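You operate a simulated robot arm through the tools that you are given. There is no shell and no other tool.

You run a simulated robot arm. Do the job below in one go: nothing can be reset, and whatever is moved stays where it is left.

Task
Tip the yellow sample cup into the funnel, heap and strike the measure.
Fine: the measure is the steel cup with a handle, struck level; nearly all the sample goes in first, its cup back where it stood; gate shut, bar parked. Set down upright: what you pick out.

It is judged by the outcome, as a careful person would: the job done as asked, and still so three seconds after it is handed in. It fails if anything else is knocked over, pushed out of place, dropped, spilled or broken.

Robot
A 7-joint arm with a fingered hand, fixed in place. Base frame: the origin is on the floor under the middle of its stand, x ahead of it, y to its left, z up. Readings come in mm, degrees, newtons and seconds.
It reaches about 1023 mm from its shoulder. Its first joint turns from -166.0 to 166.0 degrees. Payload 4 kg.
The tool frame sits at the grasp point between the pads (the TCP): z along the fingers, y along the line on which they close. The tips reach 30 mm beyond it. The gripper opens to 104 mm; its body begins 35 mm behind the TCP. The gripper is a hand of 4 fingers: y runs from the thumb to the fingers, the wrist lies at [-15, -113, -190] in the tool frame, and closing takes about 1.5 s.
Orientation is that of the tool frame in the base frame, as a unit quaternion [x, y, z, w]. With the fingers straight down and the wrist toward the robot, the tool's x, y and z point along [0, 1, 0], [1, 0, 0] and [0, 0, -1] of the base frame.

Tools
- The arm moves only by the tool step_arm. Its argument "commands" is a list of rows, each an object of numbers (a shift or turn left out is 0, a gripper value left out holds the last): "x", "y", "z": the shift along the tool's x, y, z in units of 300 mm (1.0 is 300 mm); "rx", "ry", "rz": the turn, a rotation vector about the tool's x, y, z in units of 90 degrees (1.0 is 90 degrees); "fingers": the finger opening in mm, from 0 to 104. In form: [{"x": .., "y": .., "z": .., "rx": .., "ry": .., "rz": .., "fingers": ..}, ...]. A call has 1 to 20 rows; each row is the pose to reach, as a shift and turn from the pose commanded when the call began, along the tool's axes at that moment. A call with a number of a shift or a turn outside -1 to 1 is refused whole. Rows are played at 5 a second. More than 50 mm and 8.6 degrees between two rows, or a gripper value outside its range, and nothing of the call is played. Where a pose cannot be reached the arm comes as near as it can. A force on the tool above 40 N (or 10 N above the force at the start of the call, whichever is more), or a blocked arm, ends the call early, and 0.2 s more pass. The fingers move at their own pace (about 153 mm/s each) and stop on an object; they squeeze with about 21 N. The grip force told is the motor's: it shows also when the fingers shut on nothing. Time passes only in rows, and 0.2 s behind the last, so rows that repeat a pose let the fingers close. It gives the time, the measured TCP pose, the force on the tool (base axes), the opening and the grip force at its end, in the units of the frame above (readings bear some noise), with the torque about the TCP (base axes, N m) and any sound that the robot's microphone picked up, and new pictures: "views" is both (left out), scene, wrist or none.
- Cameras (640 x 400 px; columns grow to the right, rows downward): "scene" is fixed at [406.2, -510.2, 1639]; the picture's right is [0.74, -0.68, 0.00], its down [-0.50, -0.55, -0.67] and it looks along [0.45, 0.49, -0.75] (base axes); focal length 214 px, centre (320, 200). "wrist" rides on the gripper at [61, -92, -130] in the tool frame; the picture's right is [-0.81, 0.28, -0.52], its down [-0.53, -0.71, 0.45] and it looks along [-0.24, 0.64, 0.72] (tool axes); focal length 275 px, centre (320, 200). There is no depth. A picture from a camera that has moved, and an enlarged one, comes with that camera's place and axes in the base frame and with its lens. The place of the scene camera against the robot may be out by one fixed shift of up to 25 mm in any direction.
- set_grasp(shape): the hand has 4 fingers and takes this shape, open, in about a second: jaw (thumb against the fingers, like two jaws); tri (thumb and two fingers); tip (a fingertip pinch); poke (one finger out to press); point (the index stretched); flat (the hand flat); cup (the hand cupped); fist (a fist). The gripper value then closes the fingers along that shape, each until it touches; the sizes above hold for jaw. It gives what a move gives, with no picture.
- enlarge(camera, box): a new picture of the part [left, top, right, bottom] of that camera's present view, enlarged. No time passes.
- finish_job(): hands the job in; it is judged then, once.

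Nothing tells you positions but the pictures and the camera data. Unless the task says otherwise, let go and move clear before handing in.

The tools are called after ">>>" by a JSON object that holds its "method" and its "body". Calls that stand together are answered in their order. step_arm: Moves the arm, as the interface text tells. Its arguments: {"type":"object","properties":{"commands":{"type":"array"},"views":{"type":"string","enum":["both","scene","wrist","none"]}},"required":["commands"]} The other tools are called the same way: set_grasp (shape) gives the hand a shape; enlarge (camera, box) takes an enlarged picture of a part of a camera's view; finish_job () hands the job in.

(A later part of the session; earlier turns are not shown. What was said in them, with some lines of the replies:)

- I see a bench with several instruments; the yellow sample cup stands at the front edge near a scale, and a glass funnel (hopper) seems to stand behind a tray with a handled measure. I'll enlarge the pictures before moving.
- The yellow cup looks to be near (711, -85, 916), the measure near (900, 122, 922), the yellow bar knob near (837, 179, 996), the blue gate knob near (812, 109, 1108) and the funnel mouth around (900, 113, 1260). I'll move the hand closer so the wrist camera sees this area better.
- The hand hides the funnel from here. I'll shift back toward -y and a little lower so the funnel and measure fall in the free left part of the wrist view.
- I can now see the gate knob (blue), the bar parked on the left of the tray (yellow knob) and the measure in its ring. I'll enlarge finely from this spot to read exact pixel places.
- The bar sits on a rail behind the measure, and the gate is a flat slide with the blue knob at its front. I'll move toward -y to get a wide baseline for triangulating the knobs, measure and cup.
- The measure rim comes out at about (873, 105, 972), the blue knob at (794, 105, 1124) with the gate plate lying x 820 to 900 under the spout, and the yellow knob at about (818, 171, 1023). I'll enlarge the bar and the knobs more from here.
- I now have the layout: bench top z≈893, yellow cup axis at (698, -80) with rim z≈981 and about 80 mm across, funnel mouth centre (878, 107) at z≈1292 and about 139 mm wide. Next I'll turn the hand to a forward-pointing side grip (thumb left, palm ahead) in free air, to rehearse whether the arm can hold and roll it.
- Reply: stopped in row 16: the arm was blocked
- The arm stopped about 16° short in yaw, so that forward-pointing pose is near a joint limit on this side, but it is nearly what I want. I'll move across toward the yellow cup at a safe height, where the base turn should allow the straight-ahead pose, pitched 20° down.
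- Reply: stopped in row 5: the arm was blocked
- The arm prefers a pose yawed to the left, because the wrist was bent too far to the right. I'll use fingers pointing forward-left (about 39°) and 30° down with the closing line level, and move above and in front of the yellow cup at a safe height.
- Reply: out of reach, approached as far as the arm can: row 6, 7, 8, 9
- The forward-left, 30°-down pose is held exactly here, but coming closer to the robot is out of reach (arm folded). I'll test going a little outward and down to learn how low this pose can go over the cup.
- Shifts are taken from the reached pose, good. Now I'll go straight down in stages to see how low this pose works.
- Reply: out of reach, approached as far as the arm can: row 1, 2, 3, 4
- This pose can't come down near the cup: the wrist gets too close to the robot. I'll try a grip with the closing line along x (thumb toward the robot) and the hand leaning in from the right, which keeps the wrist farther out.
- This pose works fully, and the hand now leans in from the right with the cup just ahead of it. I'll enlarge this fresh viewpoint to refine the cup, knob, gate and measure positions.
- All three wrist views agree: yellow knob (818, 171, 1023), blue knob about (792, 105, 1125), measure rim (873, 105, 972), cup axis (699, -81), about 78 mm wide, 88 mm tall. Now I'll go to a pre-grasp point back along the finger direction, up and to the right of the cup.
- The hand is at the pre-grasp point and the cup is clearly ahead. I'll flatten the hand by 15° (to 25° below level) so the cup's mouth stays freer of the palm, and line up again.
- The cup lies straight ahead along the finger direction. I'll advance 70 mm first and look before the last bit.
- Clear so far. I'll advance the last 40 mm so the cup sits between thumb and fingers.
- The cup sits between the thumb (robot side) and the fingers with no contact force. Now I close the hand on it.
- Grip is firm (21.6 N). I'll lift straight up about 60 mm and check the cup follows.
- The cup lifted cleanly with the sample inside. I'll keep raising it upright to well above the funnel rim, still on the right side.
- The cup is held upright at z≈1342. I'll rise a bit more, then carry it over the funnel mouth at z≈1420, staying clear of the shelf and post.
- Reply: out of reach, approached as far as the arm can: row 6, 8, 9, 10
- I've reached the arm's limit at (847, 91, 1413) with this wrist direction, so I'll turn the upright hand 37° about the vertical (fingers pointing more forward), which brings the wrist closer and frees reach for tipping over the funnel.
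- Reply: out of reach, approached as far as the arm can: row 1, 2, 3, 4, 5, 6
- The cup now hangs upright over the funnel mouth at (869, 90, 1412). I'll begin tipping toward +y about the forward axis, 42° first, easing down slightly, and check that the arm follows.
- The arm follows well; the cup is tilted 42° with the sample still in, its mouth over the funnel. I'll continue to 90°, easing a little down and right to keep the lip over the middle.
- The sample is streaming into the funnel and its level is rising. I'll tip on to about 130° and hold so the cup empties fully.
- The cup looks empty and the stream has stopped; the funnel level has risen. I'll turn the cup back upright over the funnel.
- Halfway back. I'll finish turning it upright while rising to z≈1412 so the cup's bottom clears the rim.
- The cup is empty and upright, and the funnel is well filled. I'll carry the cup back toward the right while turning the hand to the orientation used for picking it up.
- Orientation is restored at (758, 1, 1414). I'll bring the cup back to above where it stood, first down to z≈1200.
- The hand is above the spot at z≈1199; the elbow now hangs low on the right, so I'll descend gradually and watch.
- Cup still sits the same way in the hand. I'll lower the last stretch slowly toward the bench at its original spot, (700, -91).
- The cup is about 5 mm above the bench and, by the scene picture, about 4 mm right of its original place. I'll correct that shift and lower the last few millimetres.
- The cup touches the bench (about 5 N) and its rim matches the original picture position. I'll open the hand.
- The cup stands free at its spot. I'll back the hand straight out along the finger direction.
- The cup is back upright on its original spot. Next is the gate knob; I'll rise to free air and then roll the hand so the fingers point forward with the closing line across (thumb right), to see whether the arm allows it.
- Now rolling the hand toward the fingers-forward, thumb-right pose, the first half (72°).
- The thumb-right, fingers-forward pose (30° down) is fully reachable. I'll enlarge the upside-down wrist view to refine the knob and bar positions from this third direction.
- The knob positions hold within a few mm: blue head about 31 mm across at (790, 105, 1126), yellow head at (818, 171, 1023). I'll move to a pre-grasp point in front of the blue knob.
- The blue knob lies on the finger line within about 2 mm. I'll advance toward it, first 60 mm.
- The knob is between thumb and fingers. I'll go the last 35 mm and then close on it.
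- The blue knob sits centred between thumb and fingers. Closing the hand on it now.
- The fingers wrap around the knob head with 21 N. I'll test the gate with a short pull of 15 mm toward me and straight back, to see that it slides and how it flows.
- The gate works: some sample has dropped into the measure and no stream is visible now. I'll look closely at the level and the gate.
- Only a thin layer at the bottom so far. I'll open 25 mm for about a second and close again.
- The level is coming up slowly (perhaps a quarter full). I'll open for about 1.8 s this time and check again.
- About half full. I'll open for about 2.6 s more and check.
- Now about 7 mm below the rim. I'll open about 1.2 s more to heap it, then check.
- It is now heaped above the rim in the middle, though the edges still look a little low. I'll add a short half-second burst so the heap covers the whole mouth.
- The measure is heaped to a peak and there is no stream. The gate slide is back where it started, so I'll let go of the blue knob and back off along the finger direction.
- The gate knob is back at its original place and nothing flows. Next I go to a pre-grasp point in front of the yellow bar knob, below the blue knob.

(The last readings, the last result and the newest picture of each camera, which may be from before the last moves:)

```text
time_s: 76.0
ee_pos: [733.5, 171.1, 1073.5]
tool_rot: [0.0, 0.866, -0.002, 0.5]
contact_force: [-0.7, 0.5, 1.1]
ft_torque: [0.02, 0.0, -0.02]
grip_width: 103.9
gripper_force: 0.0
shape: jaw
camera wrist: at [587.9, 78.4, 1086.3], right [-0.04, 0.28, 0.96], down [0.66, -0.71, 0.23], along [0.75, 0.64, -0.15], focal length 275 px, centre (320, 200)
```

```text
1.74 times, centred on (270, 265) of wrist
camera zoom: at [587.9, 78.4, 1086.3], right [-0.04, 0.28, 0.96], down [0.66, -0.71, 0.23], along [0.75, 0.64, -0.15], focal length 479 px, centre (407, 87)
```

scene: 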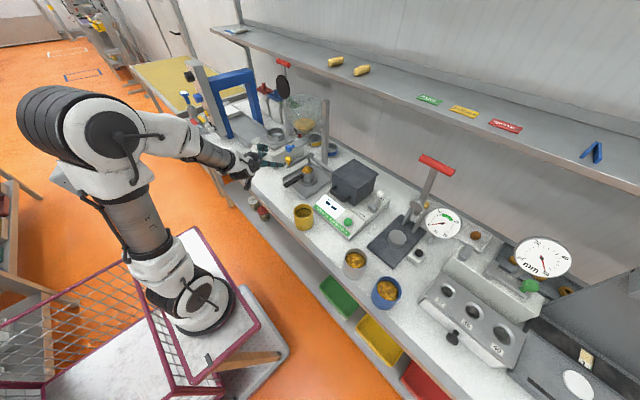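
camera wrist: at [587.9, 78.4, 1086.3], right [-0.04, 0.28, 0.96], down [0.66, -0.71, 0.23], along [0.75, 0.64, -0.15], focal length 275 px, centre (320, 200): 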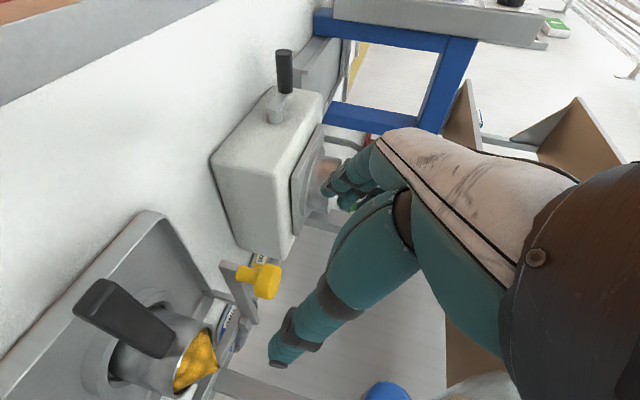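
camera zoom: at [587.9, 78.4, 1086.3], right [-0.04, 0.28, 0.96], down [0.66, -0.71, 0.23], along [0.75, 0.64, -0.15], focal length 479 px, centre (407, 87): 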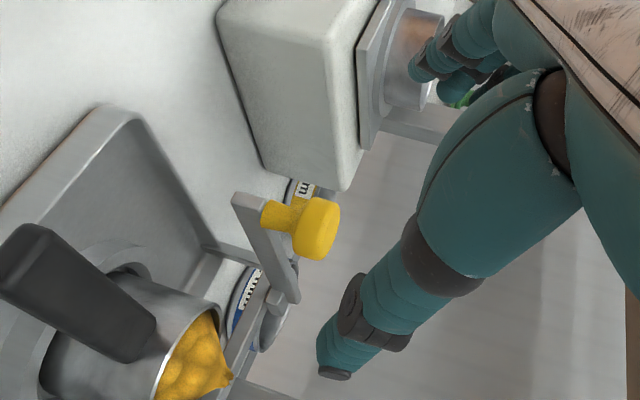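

The yellow knob is on the finger line within about 2 mm. I'll narrow the opening to 70 mm and advance onto it in stages.

>>> {"method": "step_arm", "body": {"commands": [{"fingers": 70}, {"z": 0.06, "x": 0.001}, {"z": 0.12, "x": 0.002}, {"z": 0.18, "x": 0.003}, {"z": 0.18, "x": 0.003}], "views": "wrist"}}

>>> {"method": "enlarge", "body": {"camera": "scene", "box": [260, 120, 330, 180]}}

>>> {"method": "enlarge", "body": {"camera": "wrist", "box": [200, 150, 400, 380]}}

```text
time_s: 77.2
ee_pos: [778.2, 170.7, 1045.7]
tool_rot: [0.0, 0.866, -0.001, 0.5]
contact_force: [0.0, -0.7, 0.3]
ft_torque: [0.03, 0.01, 0.0]
grip_width: 70.4
gripper_force: 0.1
shape: jaw
camera wrist: at [634.9, 78.7, 1057.4], right [-0.04, 0.28, 0.96], down [0.66, -0.71, 0.23], along [0.75, 0.64, -0.15], focal length 275 px, centre (320, 200)
```

wrist: 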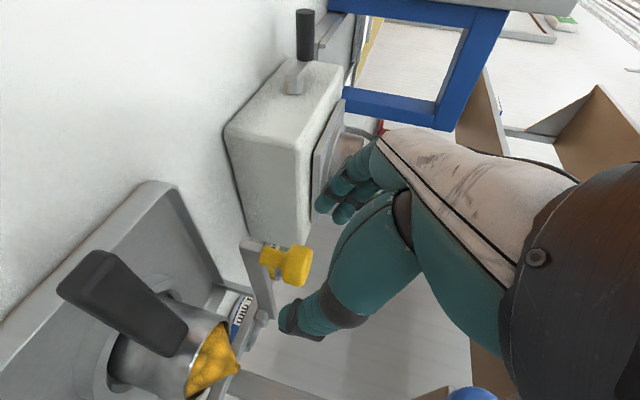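

```text
6.67 times, centred on (295, 150) of scene
camera zoom: at [406.2, -510.2, 1639.0], right [0.74, -0.68, 0.0], down [-0.5, -0.55, -0.67], along [0.45, 0.49, -0.75], focal length 1430 px, centre (487, 533)
```

zoom: 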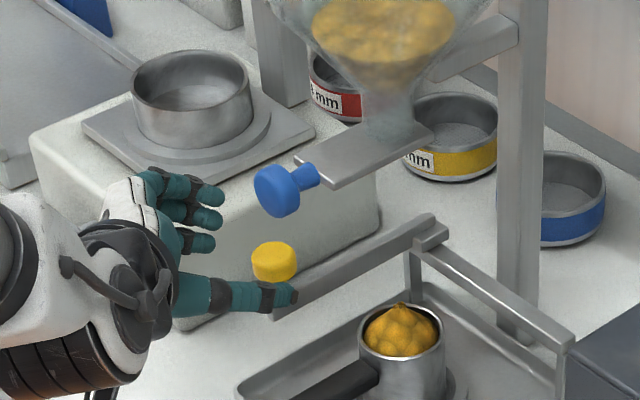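

```text
1.74 times, centred on (300, 265) of wrist
camera zoom: at [634.9, 78.7, 1057.4], right [-0.04, 0.28, 0.96], down [0.66, -0.71, 0.23], along [0.75, 0.64, -0.15], focal length 479 px, centre (355, 87)
```

zoom: 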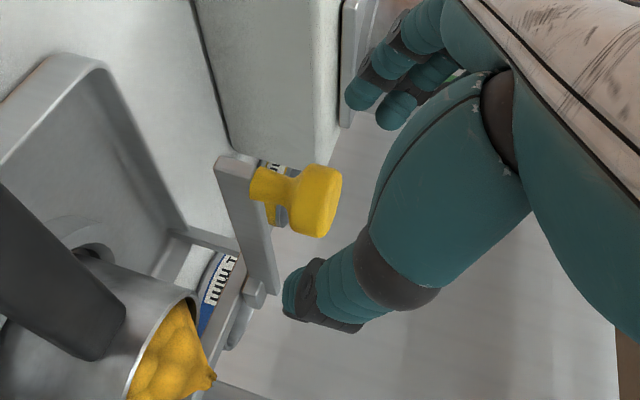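

On track. I'll advance the last 36 mm and then close gently on the yellow knob.

>>> {"method": "step_arm", "body": {"commands": [{"z": 0.04}, {"z": 0.08}, {"z": 0.1193}, {"z": 0.1193}], "views": "wrist"}}

>>> {"method": "enlarge", "body": {"camera": "wrist", "box": [220, 150, 400, 340]}}

>>> {"method": "enlarge", "body": {"camera": "scene", "box": [260, 120, 330, 180]}}

```text
time_s: 78.2
ee_pos: [810.1, 170.5, 1026.5]
tool_rot: [0.0, 0.866, -0.001, 0.499]
contact_force: [0.6, 0.5, -0.6]
ft_torque: [0.03, 0.03, -0.01]
grip_width: 70.4
gripper_force: 0.1
shape: jaw
camera wrist: at [665.9, 78.1, 1039.6], right [-0.04, 0.28, 0.96], down [0.66, -0.71, 0.23], along [0.75, 0.64, -0.15], focal length 275 px, centre (320, 200)
```

wrist: 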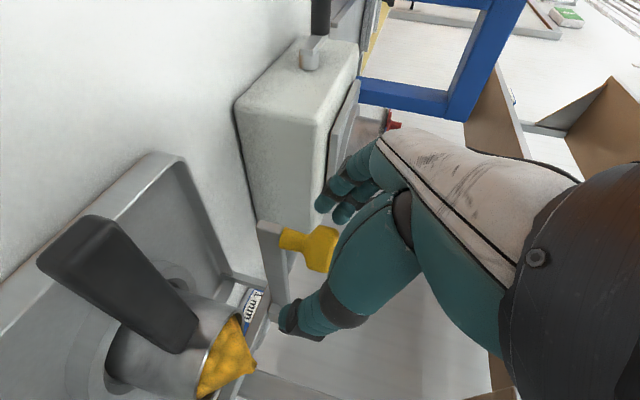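

```text
2.11 times, centred on (310, 245) of wrist
camera zoom: at [665.9, 78.1, 1039.6], right [-0.04, 0.28, 0.96], down [0.66, -0.71, 0.23], along [0.75, 0.64, -0.15], focal length 580 px, centre (341, 105)
```

zoom: 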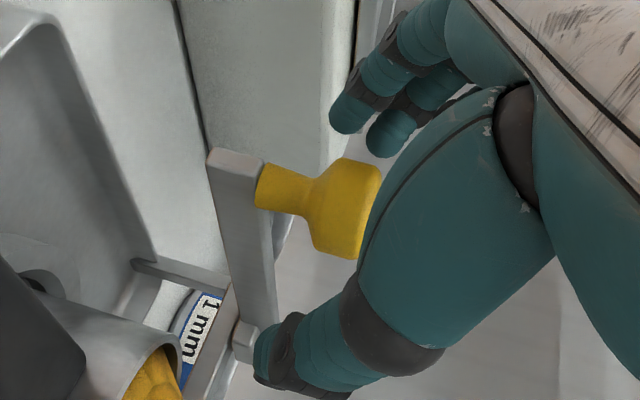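

```text
6.67 times, centred on (295, 150) of scene
camera zoom: at [406.2, -510.2, 1639.0], right [0.74, -0.68, 0.0], down [-0.5, -0.55, -0.67], along [0.45, 0.49, -0.75], focal length 1430 px, centre (487, 533)
```

zoom: 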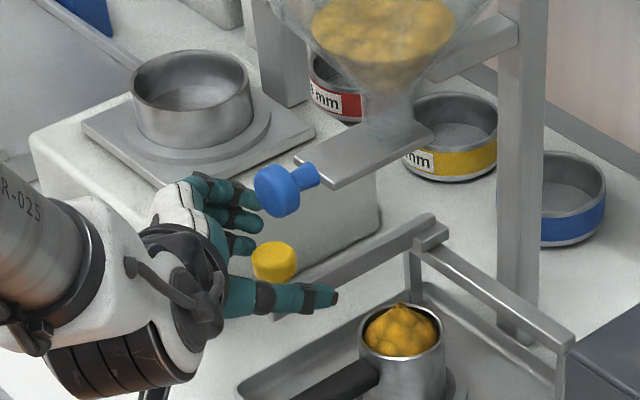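

Thumb and fingers straddle the knob. Closing on it.

>>> {"method": "step_arm", "body": {"commands": [{"fingers": 60}, {"fingers": 50}, {"fingers": 40}, {"fingers": 30}, {"fingers": 20}, {"fingers": 10}, {"fingers": 0}, {"fingers": 0}, {"fingers": 0}], "views": "wrist"}}

>>> {"method": "enlarge", "body": {"camera": "wrist", "box": [220, 150, 400, 340]}}

>>> {"method": "enlarge", "body": {"camera": "scene", "box": [260, 120, 330, 180]}}

```text
time_s: 80.2
ee_pos: [810.8, 170.4, 1026.5]
tool_rot: [0.002, 0.866, -0.002, 0.5]
contact_force: [6.6, -1.1, -4.3]
ft_torque: [-0.07, 0.03, -0.02]
grip_width: 18.1
gripper_force: 20.7
shape: jaw
camera wrist: at [666.2, 77.9, 1039.3], right [-0.04, 0.28, 0.96], down [0.66, -0.71, 0.23], along [0.75, 0.64, -0.15], focal length 275 px, centre (320, 200)
```

wrist: 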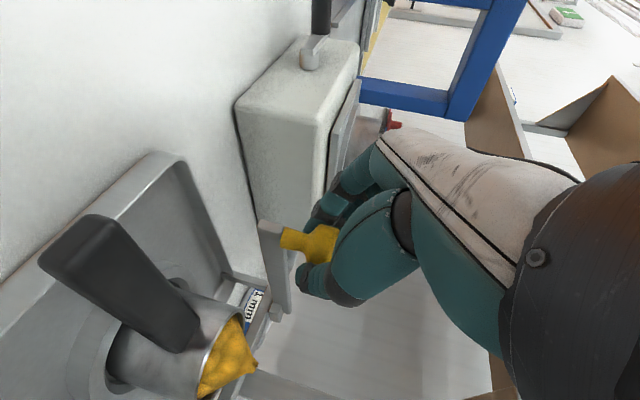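

```text
2.11 times, centred on (310, 245) of wrist
camera zoom: at [666.2, 77.9, 1039.3], right [-0.04, 0.28, 0.96], down [0.66, -0.71, 0.23], along [0.75, 0.64, -0.15], focal length 580 px, centre (341, 105)
```

zoom: 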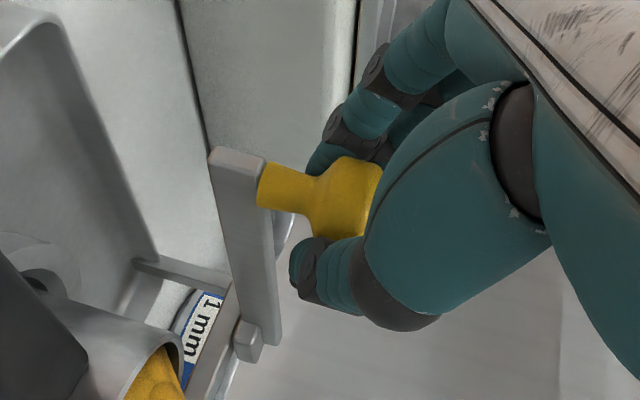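

```text
6.67 times, centred on (295, 150) of scene
camera zoom: at [406.2, -510.2, 1639.0], right [0.74, -0.68, 0.0], down [-0.5, -0.55, -0.67], along [0.45, 0.49, -0.75], focal length 1430 px, centre (487, 533)
```

zoom: 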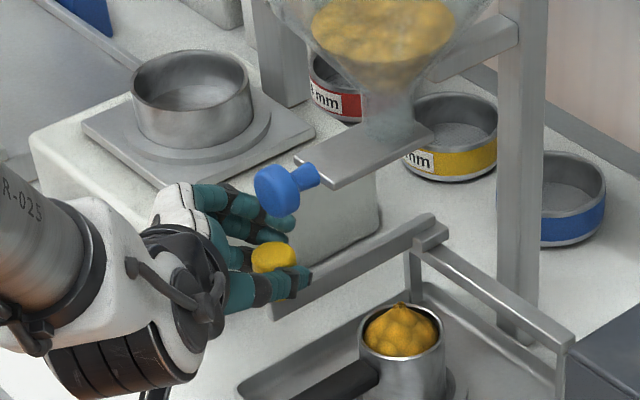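

The knob is held. I'll test the slide with a 20 mm move toward -y first.

>>> {"method": "step_arm", "body": {"commands": [{"y": -0.03}, {"y": -0.067}, {"y": -0.067}], "views": "none"}}

>>> {"method": "enlarge", "body": {"camera": "scene", "box": [260, 120, 340, 180]}}

>>> {"method": "enlarge", "body": {"camera": "wrist", "box": [140, 150, 400, 400]}}

```text
time_s: 81.0
ee_pos: [809.9, 150.0, 1026.8]
tool_rot: [0.001, 0.866, -0.001, 0.5]
contact_force: [8.7, 0.5, -1.6]
ft_torque: [-0.01, -0.08, 0.02]
grip_width: 17.8
gripper_force: 21.4
shape: jaw
```

```text
6.67 times, centred on (300, 150) of scene
camera zoom: at [406.2, -510.2, 1639.0], right [0.74, -0.68, 0.0], down [-0.5, -0.55, -0.67], along [0.45, 0.49, -0.75], focal length 1430 px, centre (453, 533)
```

zoom: 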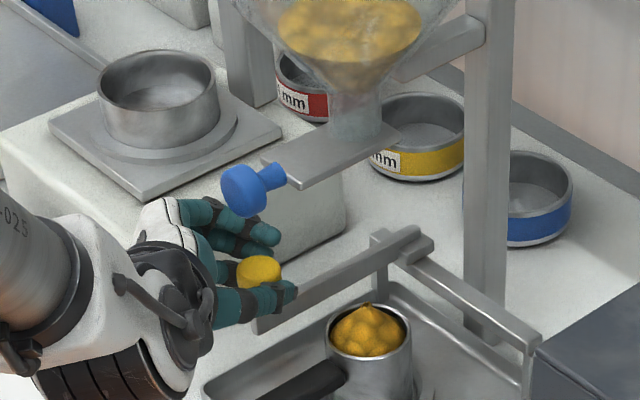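

```text
1.60 times, centred on (270, 275) of wrist
camera zoom: at [666.0, 57.1, 1038.9], right [-0.04, 0.28, 0.96], down [0.66, -0.71, 0.23], along [0.75, 0.64, -0.15], focal length 440 px, centre (400, 80)
```

zoom: 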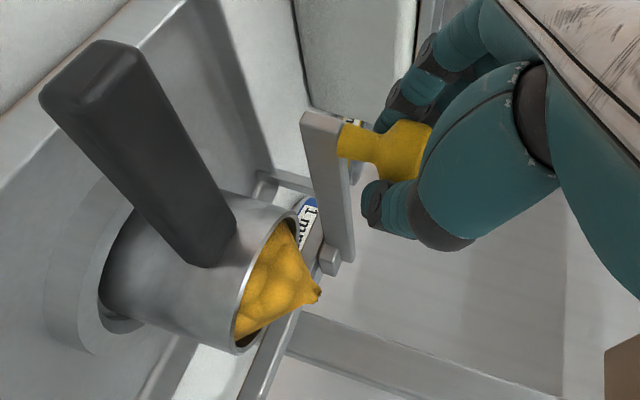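

The bar slides freely on its rail. I'll sweep it slowly across the measure to y≈45, fully past the rim.

>>> {"method": "step_arm", "body": {"commands": [{"y": -0.035}, {"y": -0.07}, {"y": -0.105}, {"y": -0.14}, {"y": -0.175}, {"y": -0.21}, {"y": -0.245}, {"y": -0.28}, {"y": -0.315}, {"y": -0.35}, {"y": -0.35}], "views": "wrist"}}

>>> {"method": "enlarge", "body": {"camera": "scene", "box": [270, 120, 350, 190]}}

>>> {"method": "enlarge", "body": {"camera": "wrist", "box": [140, 150, 400, 400]}}

```text
time_s: 83.4
ee_pos: [809.5, 45.3, 1027.6]
tool_rot: [0.0, 0.866, -0.001, 0.5]
contact_force: [15.6, -0.7, -9.4]
ft_torque: [-0.08, 0.01, -0.07]
grip_width: 17.3
gripper_force: 20.9
shape: jaw
camera wrist: at [665.2, -47.1, 1039.8], right [-0.04, 0.28, 0.96], down [0.66, -0.71, 0.23], along [0.75, 0.64, -0.15], focal length 275 px, centre (320, 200)
```

wrist: 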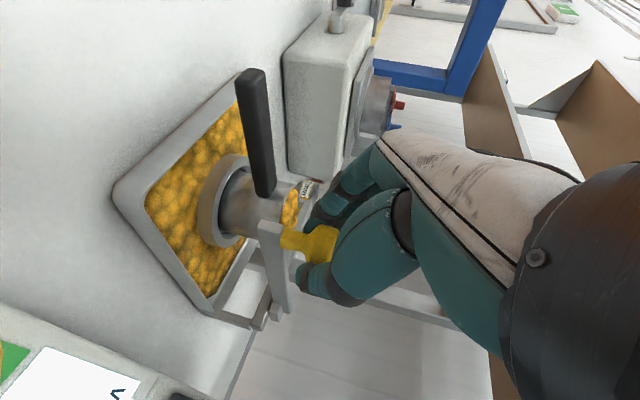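

```text
5.71 times, centred on (310, 155) of scene
camera zoom: at [406.2, -510.2, 1639.0], right [0.74, -0.68, 0.0], down [-0.5, -0.55, -0.67], along [0.45, 0.49, -0.75], focal length 1226 px, centre (377, 457)
```

zoom: 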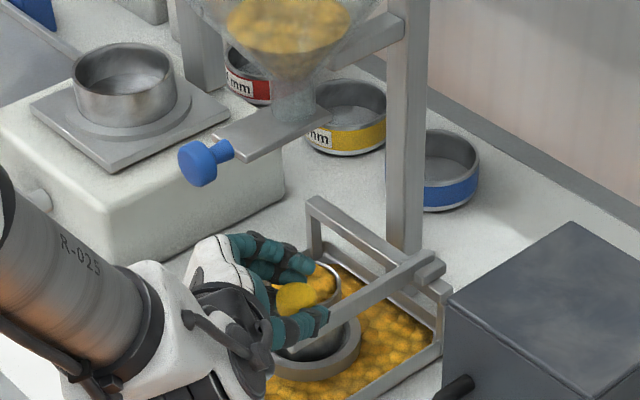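

```text
1.60 times, centred on (270, 275) of wrist
camera zoom: at [665.2, -47.1, 1039.8], right [-0.04, 0.28, 0.96], down [0.66, -0.71, 0.23], along [0.75, 0.64, -0.15], focal length 440 px, centre (400, 80)
```

zoom: 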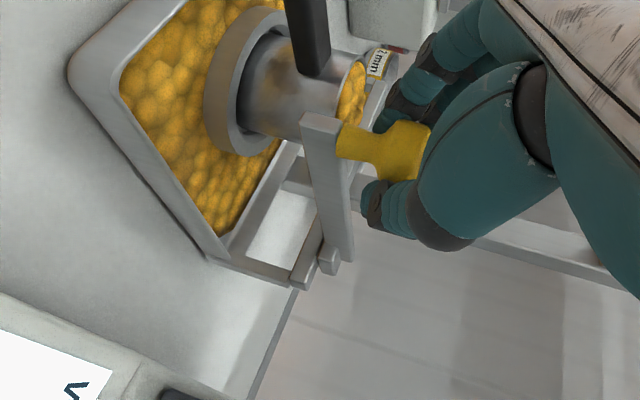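

The bar has passed over the rim and the struck-off surplus lies in the tray. I'll slide the bar back to its parking place at y≈170.5.

>>> {"method": "step_arm", "body": {"commands": [{"y": 0.042}, {"y": 0.084}, {"y": 0.126}, {"y": 0.168}, {"y": 0.21}, {"y": 0.252}, {"y": 0.294}, {"y": 0.336}, {"y": 0.378}, {"y": 0.4}, {"y": 0.4185}, {"y": 0.4185}], "views": "wrist"}}

>>> {"method": "enlarge", "body": {"camera": "scene", "box": [270, 120, 350, 190]}}

>>> {"method": "enlarge", "body": {"camera": "wrist", "box": [140, 150, 400, 400]}}

>>> {"method": "enlarge", "body": {"camera": "scene", "box": [295, 155, 335, 185]}}

```text
time_s: 86.0
ee_pos: [811.4, 171.9, 1028.2]
tool_rot: [0.002, 0.866, -0.002, 0.5]
contact_force: [6.2, -5.6, -6.5]
ft_torque: [-0.16, 0.09, -0.08]
grip_width: 17.2
gripper_force: 20.9
shape: jaw
camera wrist: at [666.1, 78.4, 1039.7], right [-0.04, 0.28, 0.96], down [0.66, -0.72, 0.23], along [0.75, 0.64, -0.15], focal length 275 px, centre (320, 200)
```

wrist: 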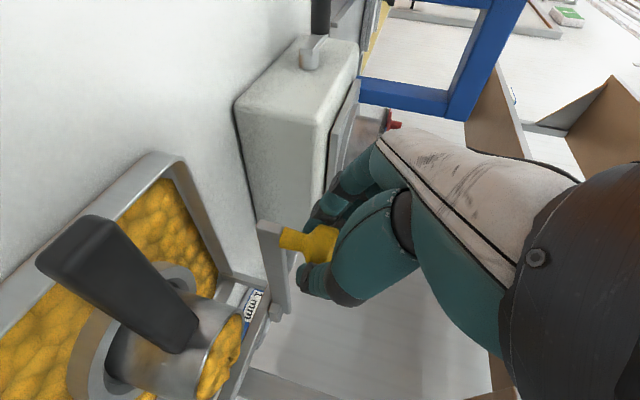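

```text
5.71 times, centred on (310, 155) of scene
camera zoom: at [406.2, -510.2, 1639.0], right [0.74, -0.68, 0.0], down [-0.5, -0.55, -0.67], along [0.45, 0.49, -0.75], focal length 1226 px, centre (377, 457)
```

zoom: 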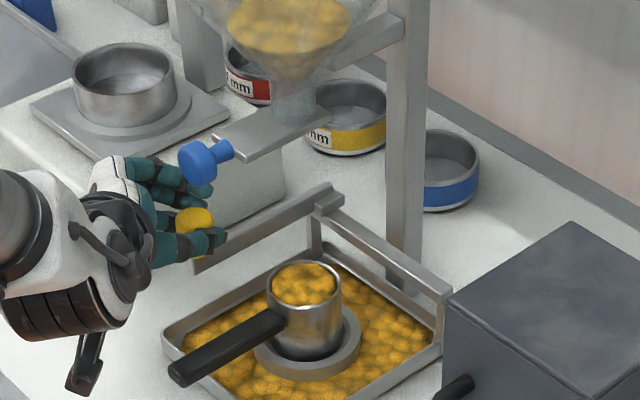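

```text
1.60 times, centred on (270, 275) of wrist
camera zoom: at [666.1, 78.4, 1039.7], right [-0.04, 0.28, 0.96], down [0.66, -0.72, 0.23], along [0.75, 0.64, -0.15], focal length 440 px, centre (400, 80)
```

zoom: 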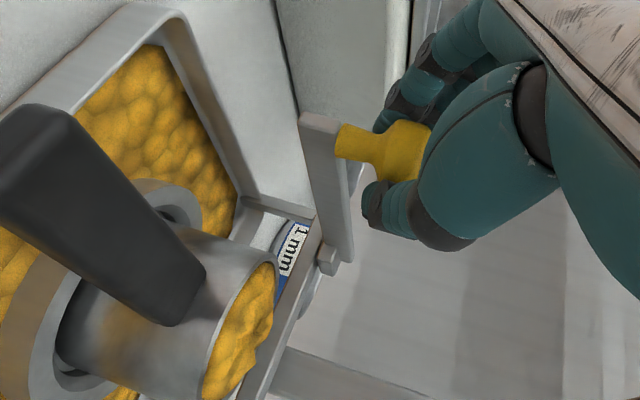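

```text
13.33 times, centred on (315, 170) of scene
camera zoom: at [406.2, -510.2, 1639.0], right [0.74, -0.68, 0.0], down [-0.5, -0.55, -0.67], along [0.45, 0.49, -0.75], focal length 2860 px, centre (387, 600)
```

zoom: 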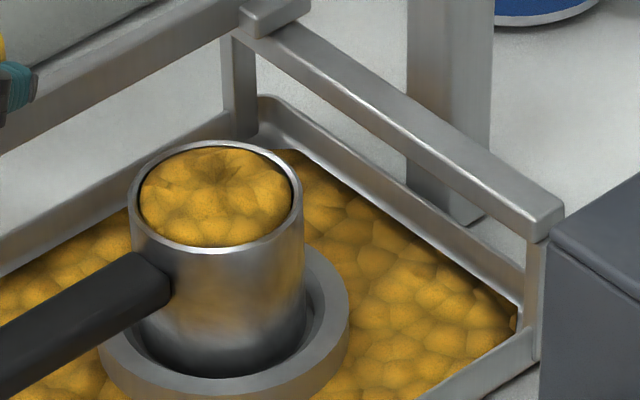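

The measure is struck level, the surplus is in the tray, and the bar is back against its stop. I'll release the yellow knob and back away.

>>> {"method": "step_arm", "body": {"commands": [{"y": -0.004, "fingers": 25}, {"y": -0.004, "fingers": 40}, {"y": -0.004, "fingers": 55}, {"y": -0.004, "fingers": 70}, {"y": -0.004, "fingers": 70}], "views": "none"}}

>>> {"method": "enlarge", "body": {"camera": "scene", "box": [260, 120, 330, 180]}}

>>> {"method": "enlarge", "body": {"camera": "wrist", "box": [140, 150, 400, 400]}}

```text
time_s: 87.2
ee_pos: [809.6, 171.2, 1027.7]
tool_rot: [0.0, 0.866, -0.002, 0.5]
contact_force: [-0.7, -0.5, -1.0]
ft_torque: [0.0, 0.0, 0.0]
grip_width: 69.5
gripper_force: 0.0
shape: jaw
```

```text
6.67 times, centred on (295, 150) of scene
camera zoom: at [406.2, -510.2, 1639.0], right [0.74, -0.68, 0.0], down [-0.5, -0.55, -0.67], along [0.45, 0.49, -0.75], focal length 1430 px, centre (487, 533)
```

zoom: 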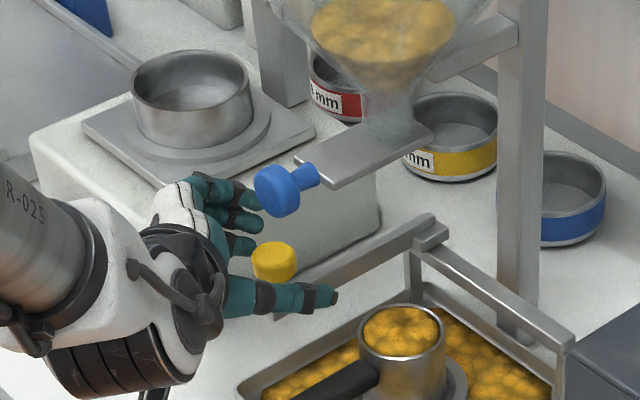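

```text
1.60 times, centred on (270, 275) of wrist
camera zoom: at [665.6, 77.6, 1040.0], right [-0.04, 0.28, 0.96], down [0.66, -0.71, 0.23], along [0.75, 0.64, -0.15], focal length 440 px, centre (400, 80)
```

zoom: 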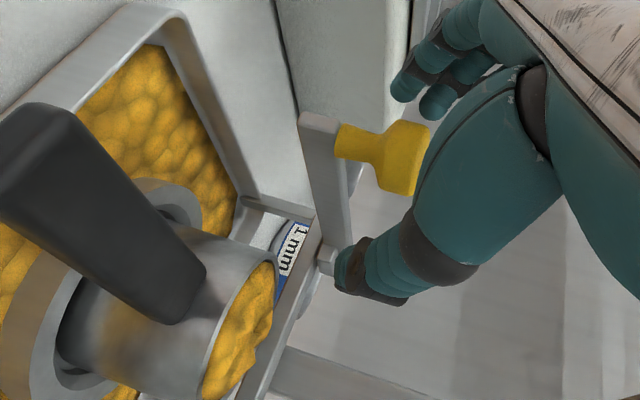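

The knob stayed parked. I'll retreat along the finger direction, then rise clear and inspect everything.

>>> {"method": "step_arm", "body": {"commands": [{"z": -0.06}, {"z": -0.14}, {"z": -0.24}, {"z": -0.36}, {"z": -0.48}, {"z": -0.48}], "views": "both"}}

>>> {"method": "enlarge", "body": {"camera": "scene", "box": [260, 90, 350, 200]}}

>>> {"method": "enlarge", "body": {"camera": "scene", "box": [295, 155, 335, 185]}}

>>> {"method": "enlarge", "body": {"camera": "scene", "box": [270, 100, 340, 160]}}

```text
time_s: 88.6
ee_pos: [685.3, 171.9, 1100.8]
tool_rot: [0.0, 0.866, -0.002, 0.5]
contact_force: [-0.7, -0.6, 0.4]
ft_torque: [0.02, -0.02, 0.02]
grip_width: 69.4
gripper_force: 0.0
shape: jaw
camera wrist: at [540.4, 77.8, 1113.2], right [-0.04, 0.28, 0.96], down [0.66, -0.71, 0.23], along [0.75, 0.64, -0.15], focal length 275 px, centre (320, 200)
```

scene: 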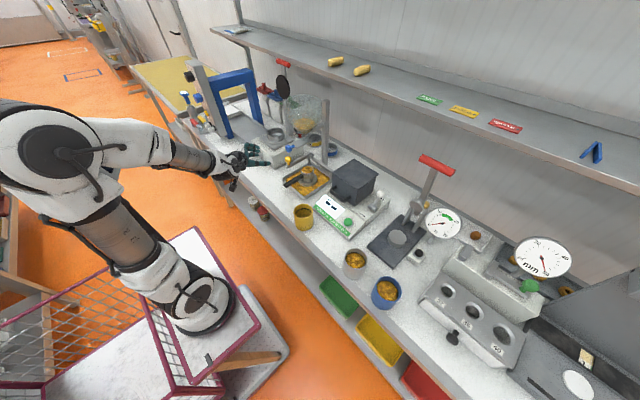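
wrist: 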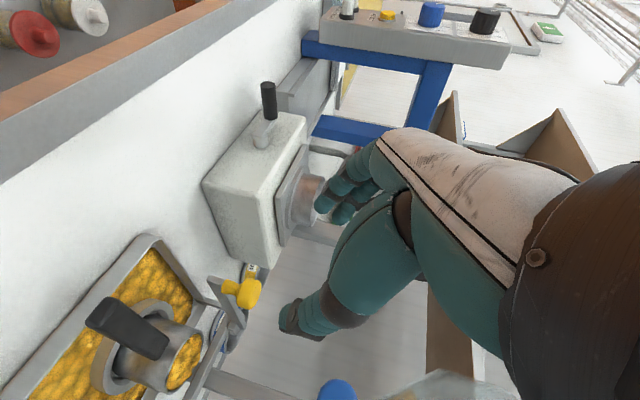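

```text
3.64 times, centred on (305, 145) of scene
camera zoom: at [406.2, -510.2, 1639.0], right [0.74, -0.68, 0.0], down [-0.5, -0.55, -0.67], along [0.45, 0.49, -0.75], focal length 780 px, centre (374, 400)
```

zoom: 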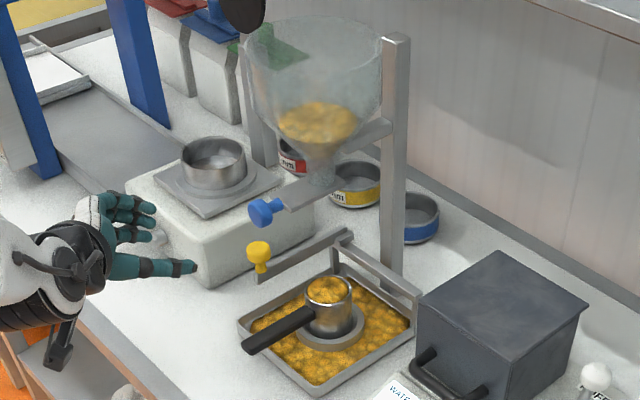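

```text
13.33 times, centred on (315, 170) of scene
camera zoom: at [406.2, -510.2, 1639.0], right [0.74, -0.68, 0.0], down [-0.5, -0.55, -0.67], along [0.45, 0.49, -0.75], focal length 2860 px, centre (387, 600)
```

zoom: 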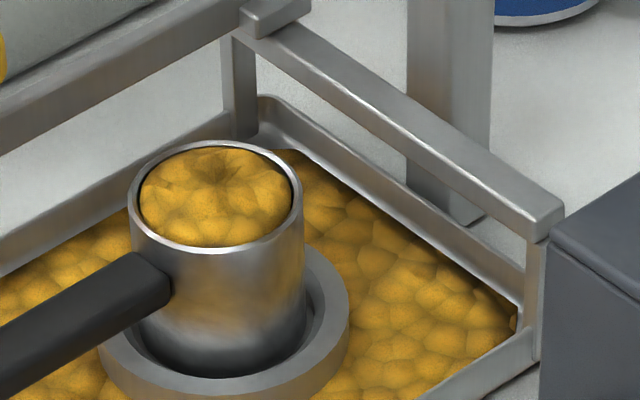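

```text
6.67 times, centred on (305, 130) of scene
camera zoom: at [406.2, -510.2, 1639.0], right [0.74, -0.68, 0.0], down [-0.5, -0.55, -0.67], along [0.45, 0.49, -0.75], focal length 1430 px, centre (420, 667)
```

zoom: 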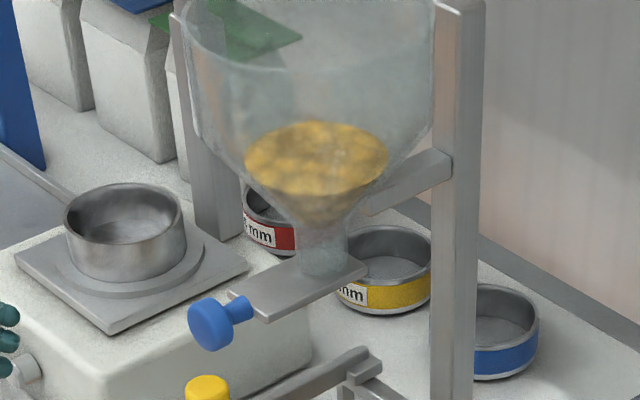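

Everything looks right: gate shut with the funnel level steady, bar parked, measure level, yellow cup upright in place. I'll move the hand a bit farther clear and take a last look.

>>> {"method": "step_arm", "body": {"commands": [{"x": -0.062, "y": -0.033, "z": -0.093}, {"x": -0.123, "y": -0.066, "z": -0.186}, {"x": -0.184, "y": -0.1, "z": -0.28}, {"x": -0.246, "y": -0.133, "z": -0.373}, {"x": -0.246, "y": -0.133, "z": -0.373}, {"x": -0.246, "y": -0.133, "z": -0.373}], "views": "both"}}

>>> {"method": "enlarge", "body": {"camera": "scene", "box": [260, 90, 350, 250]}}

>>> {"method": "enlarge", "body": {"camera": "wrist", "box": [20, 180, 340, 400]}}

```text
time_s: 90.0
ee_pos: [626.7, 128.5, 1218.7]
tool_rot: [0.001, 0.866, 0.0, 0.499]
contact_force: [-0.7, 0.2, 0.2]
ft_torque: [0.0, 0.01, -0.02]
grip_width: 69.7
gripper_force: 0.1
shape: jaw
camera wrist: at [482.6, 36.2, 1231.1], right [-0.04, 0.28, 0.96], down [0.66, -0.71, 0.23], along [0.75, 0.64, -0.15], focal length 275 px, centre (320, 200)
```

scene: 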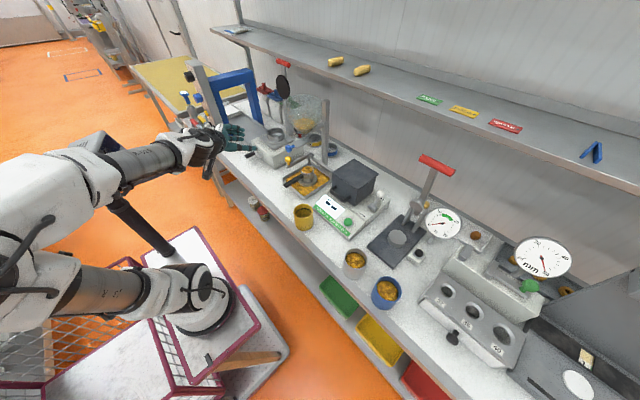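
wrist: 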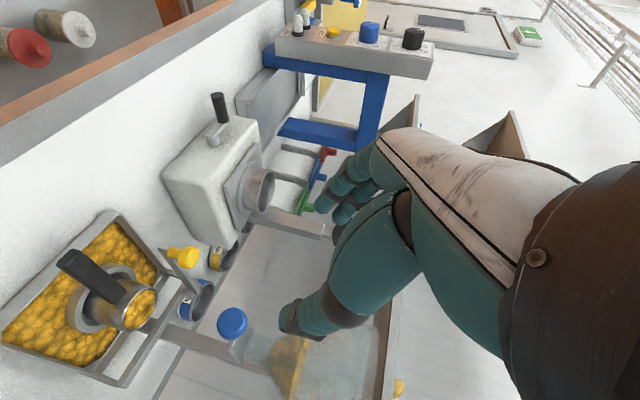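

```text
2.50 times, centred on (305, 170) of scene
camera zoom: at [406.2, -510.2, 1639.0], right [0.74, -0.68, 0.0], down [-0.5, -0.55, -0.67], along [0.45, 0.49, -0.75], focal length 536 px, centre (358, 275)
```

zoom: 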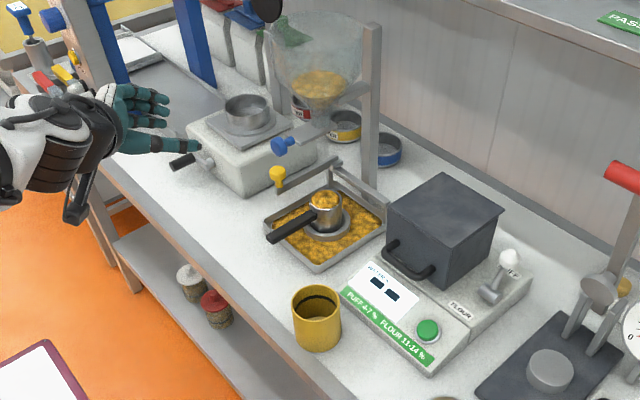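

```text
1.82 times, centred on (180, 290) of wrist
camera zoom: at [482.6, 36.2, 1231.1], right [-0.04, 0.28, 0.96], down [0.66, -0.71, 0.23], along [0.75, 0.64, -0.15], focal length 500 px, centre (574, 36)
```

zoom: 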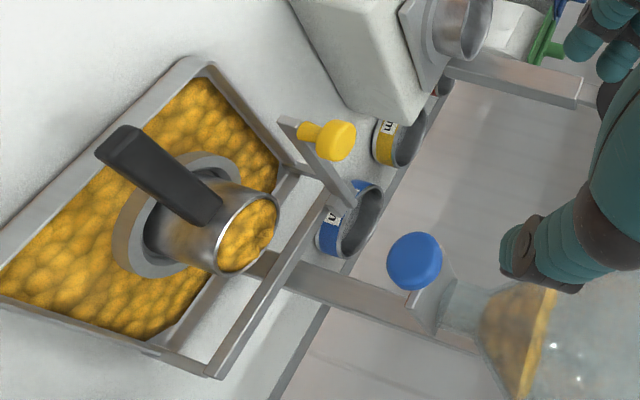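

The measure is struck level in its ring with the surplus in the tray. The gate is shut and the funnel level holds. The bar is parked and the emptied yellow cup stands upright where it was. The hand is clear, so I'm handing the job in.

>>> {"method": "finish_job", "body": {}}

```text
The job is handed in.
```

The job is handed in, and every part you asked for looked right in the last pictures.

- **Sample:** the yellow cup was tipped fully into the funnel until no more ran out. It is back upright where it stood, matching its first position in the picture to within a couple of millimetres.
- **Measure:** the steel cup with the handle was filled in short bursts until it stood in a peak, then struck level with the bar. The surplus is in the tray, and I saw none on the bench.
- **Gate and bar:** the blue gate knob is back where it started, and the funnel level has not dropped since. The yellow-knobbed bar is back against its stop.

The funnel already held some grain at the start. What is left in it now is that mixed with the rest of the sample.

I saw nothing else moved or knocked over, and the hand is clear of the bench.
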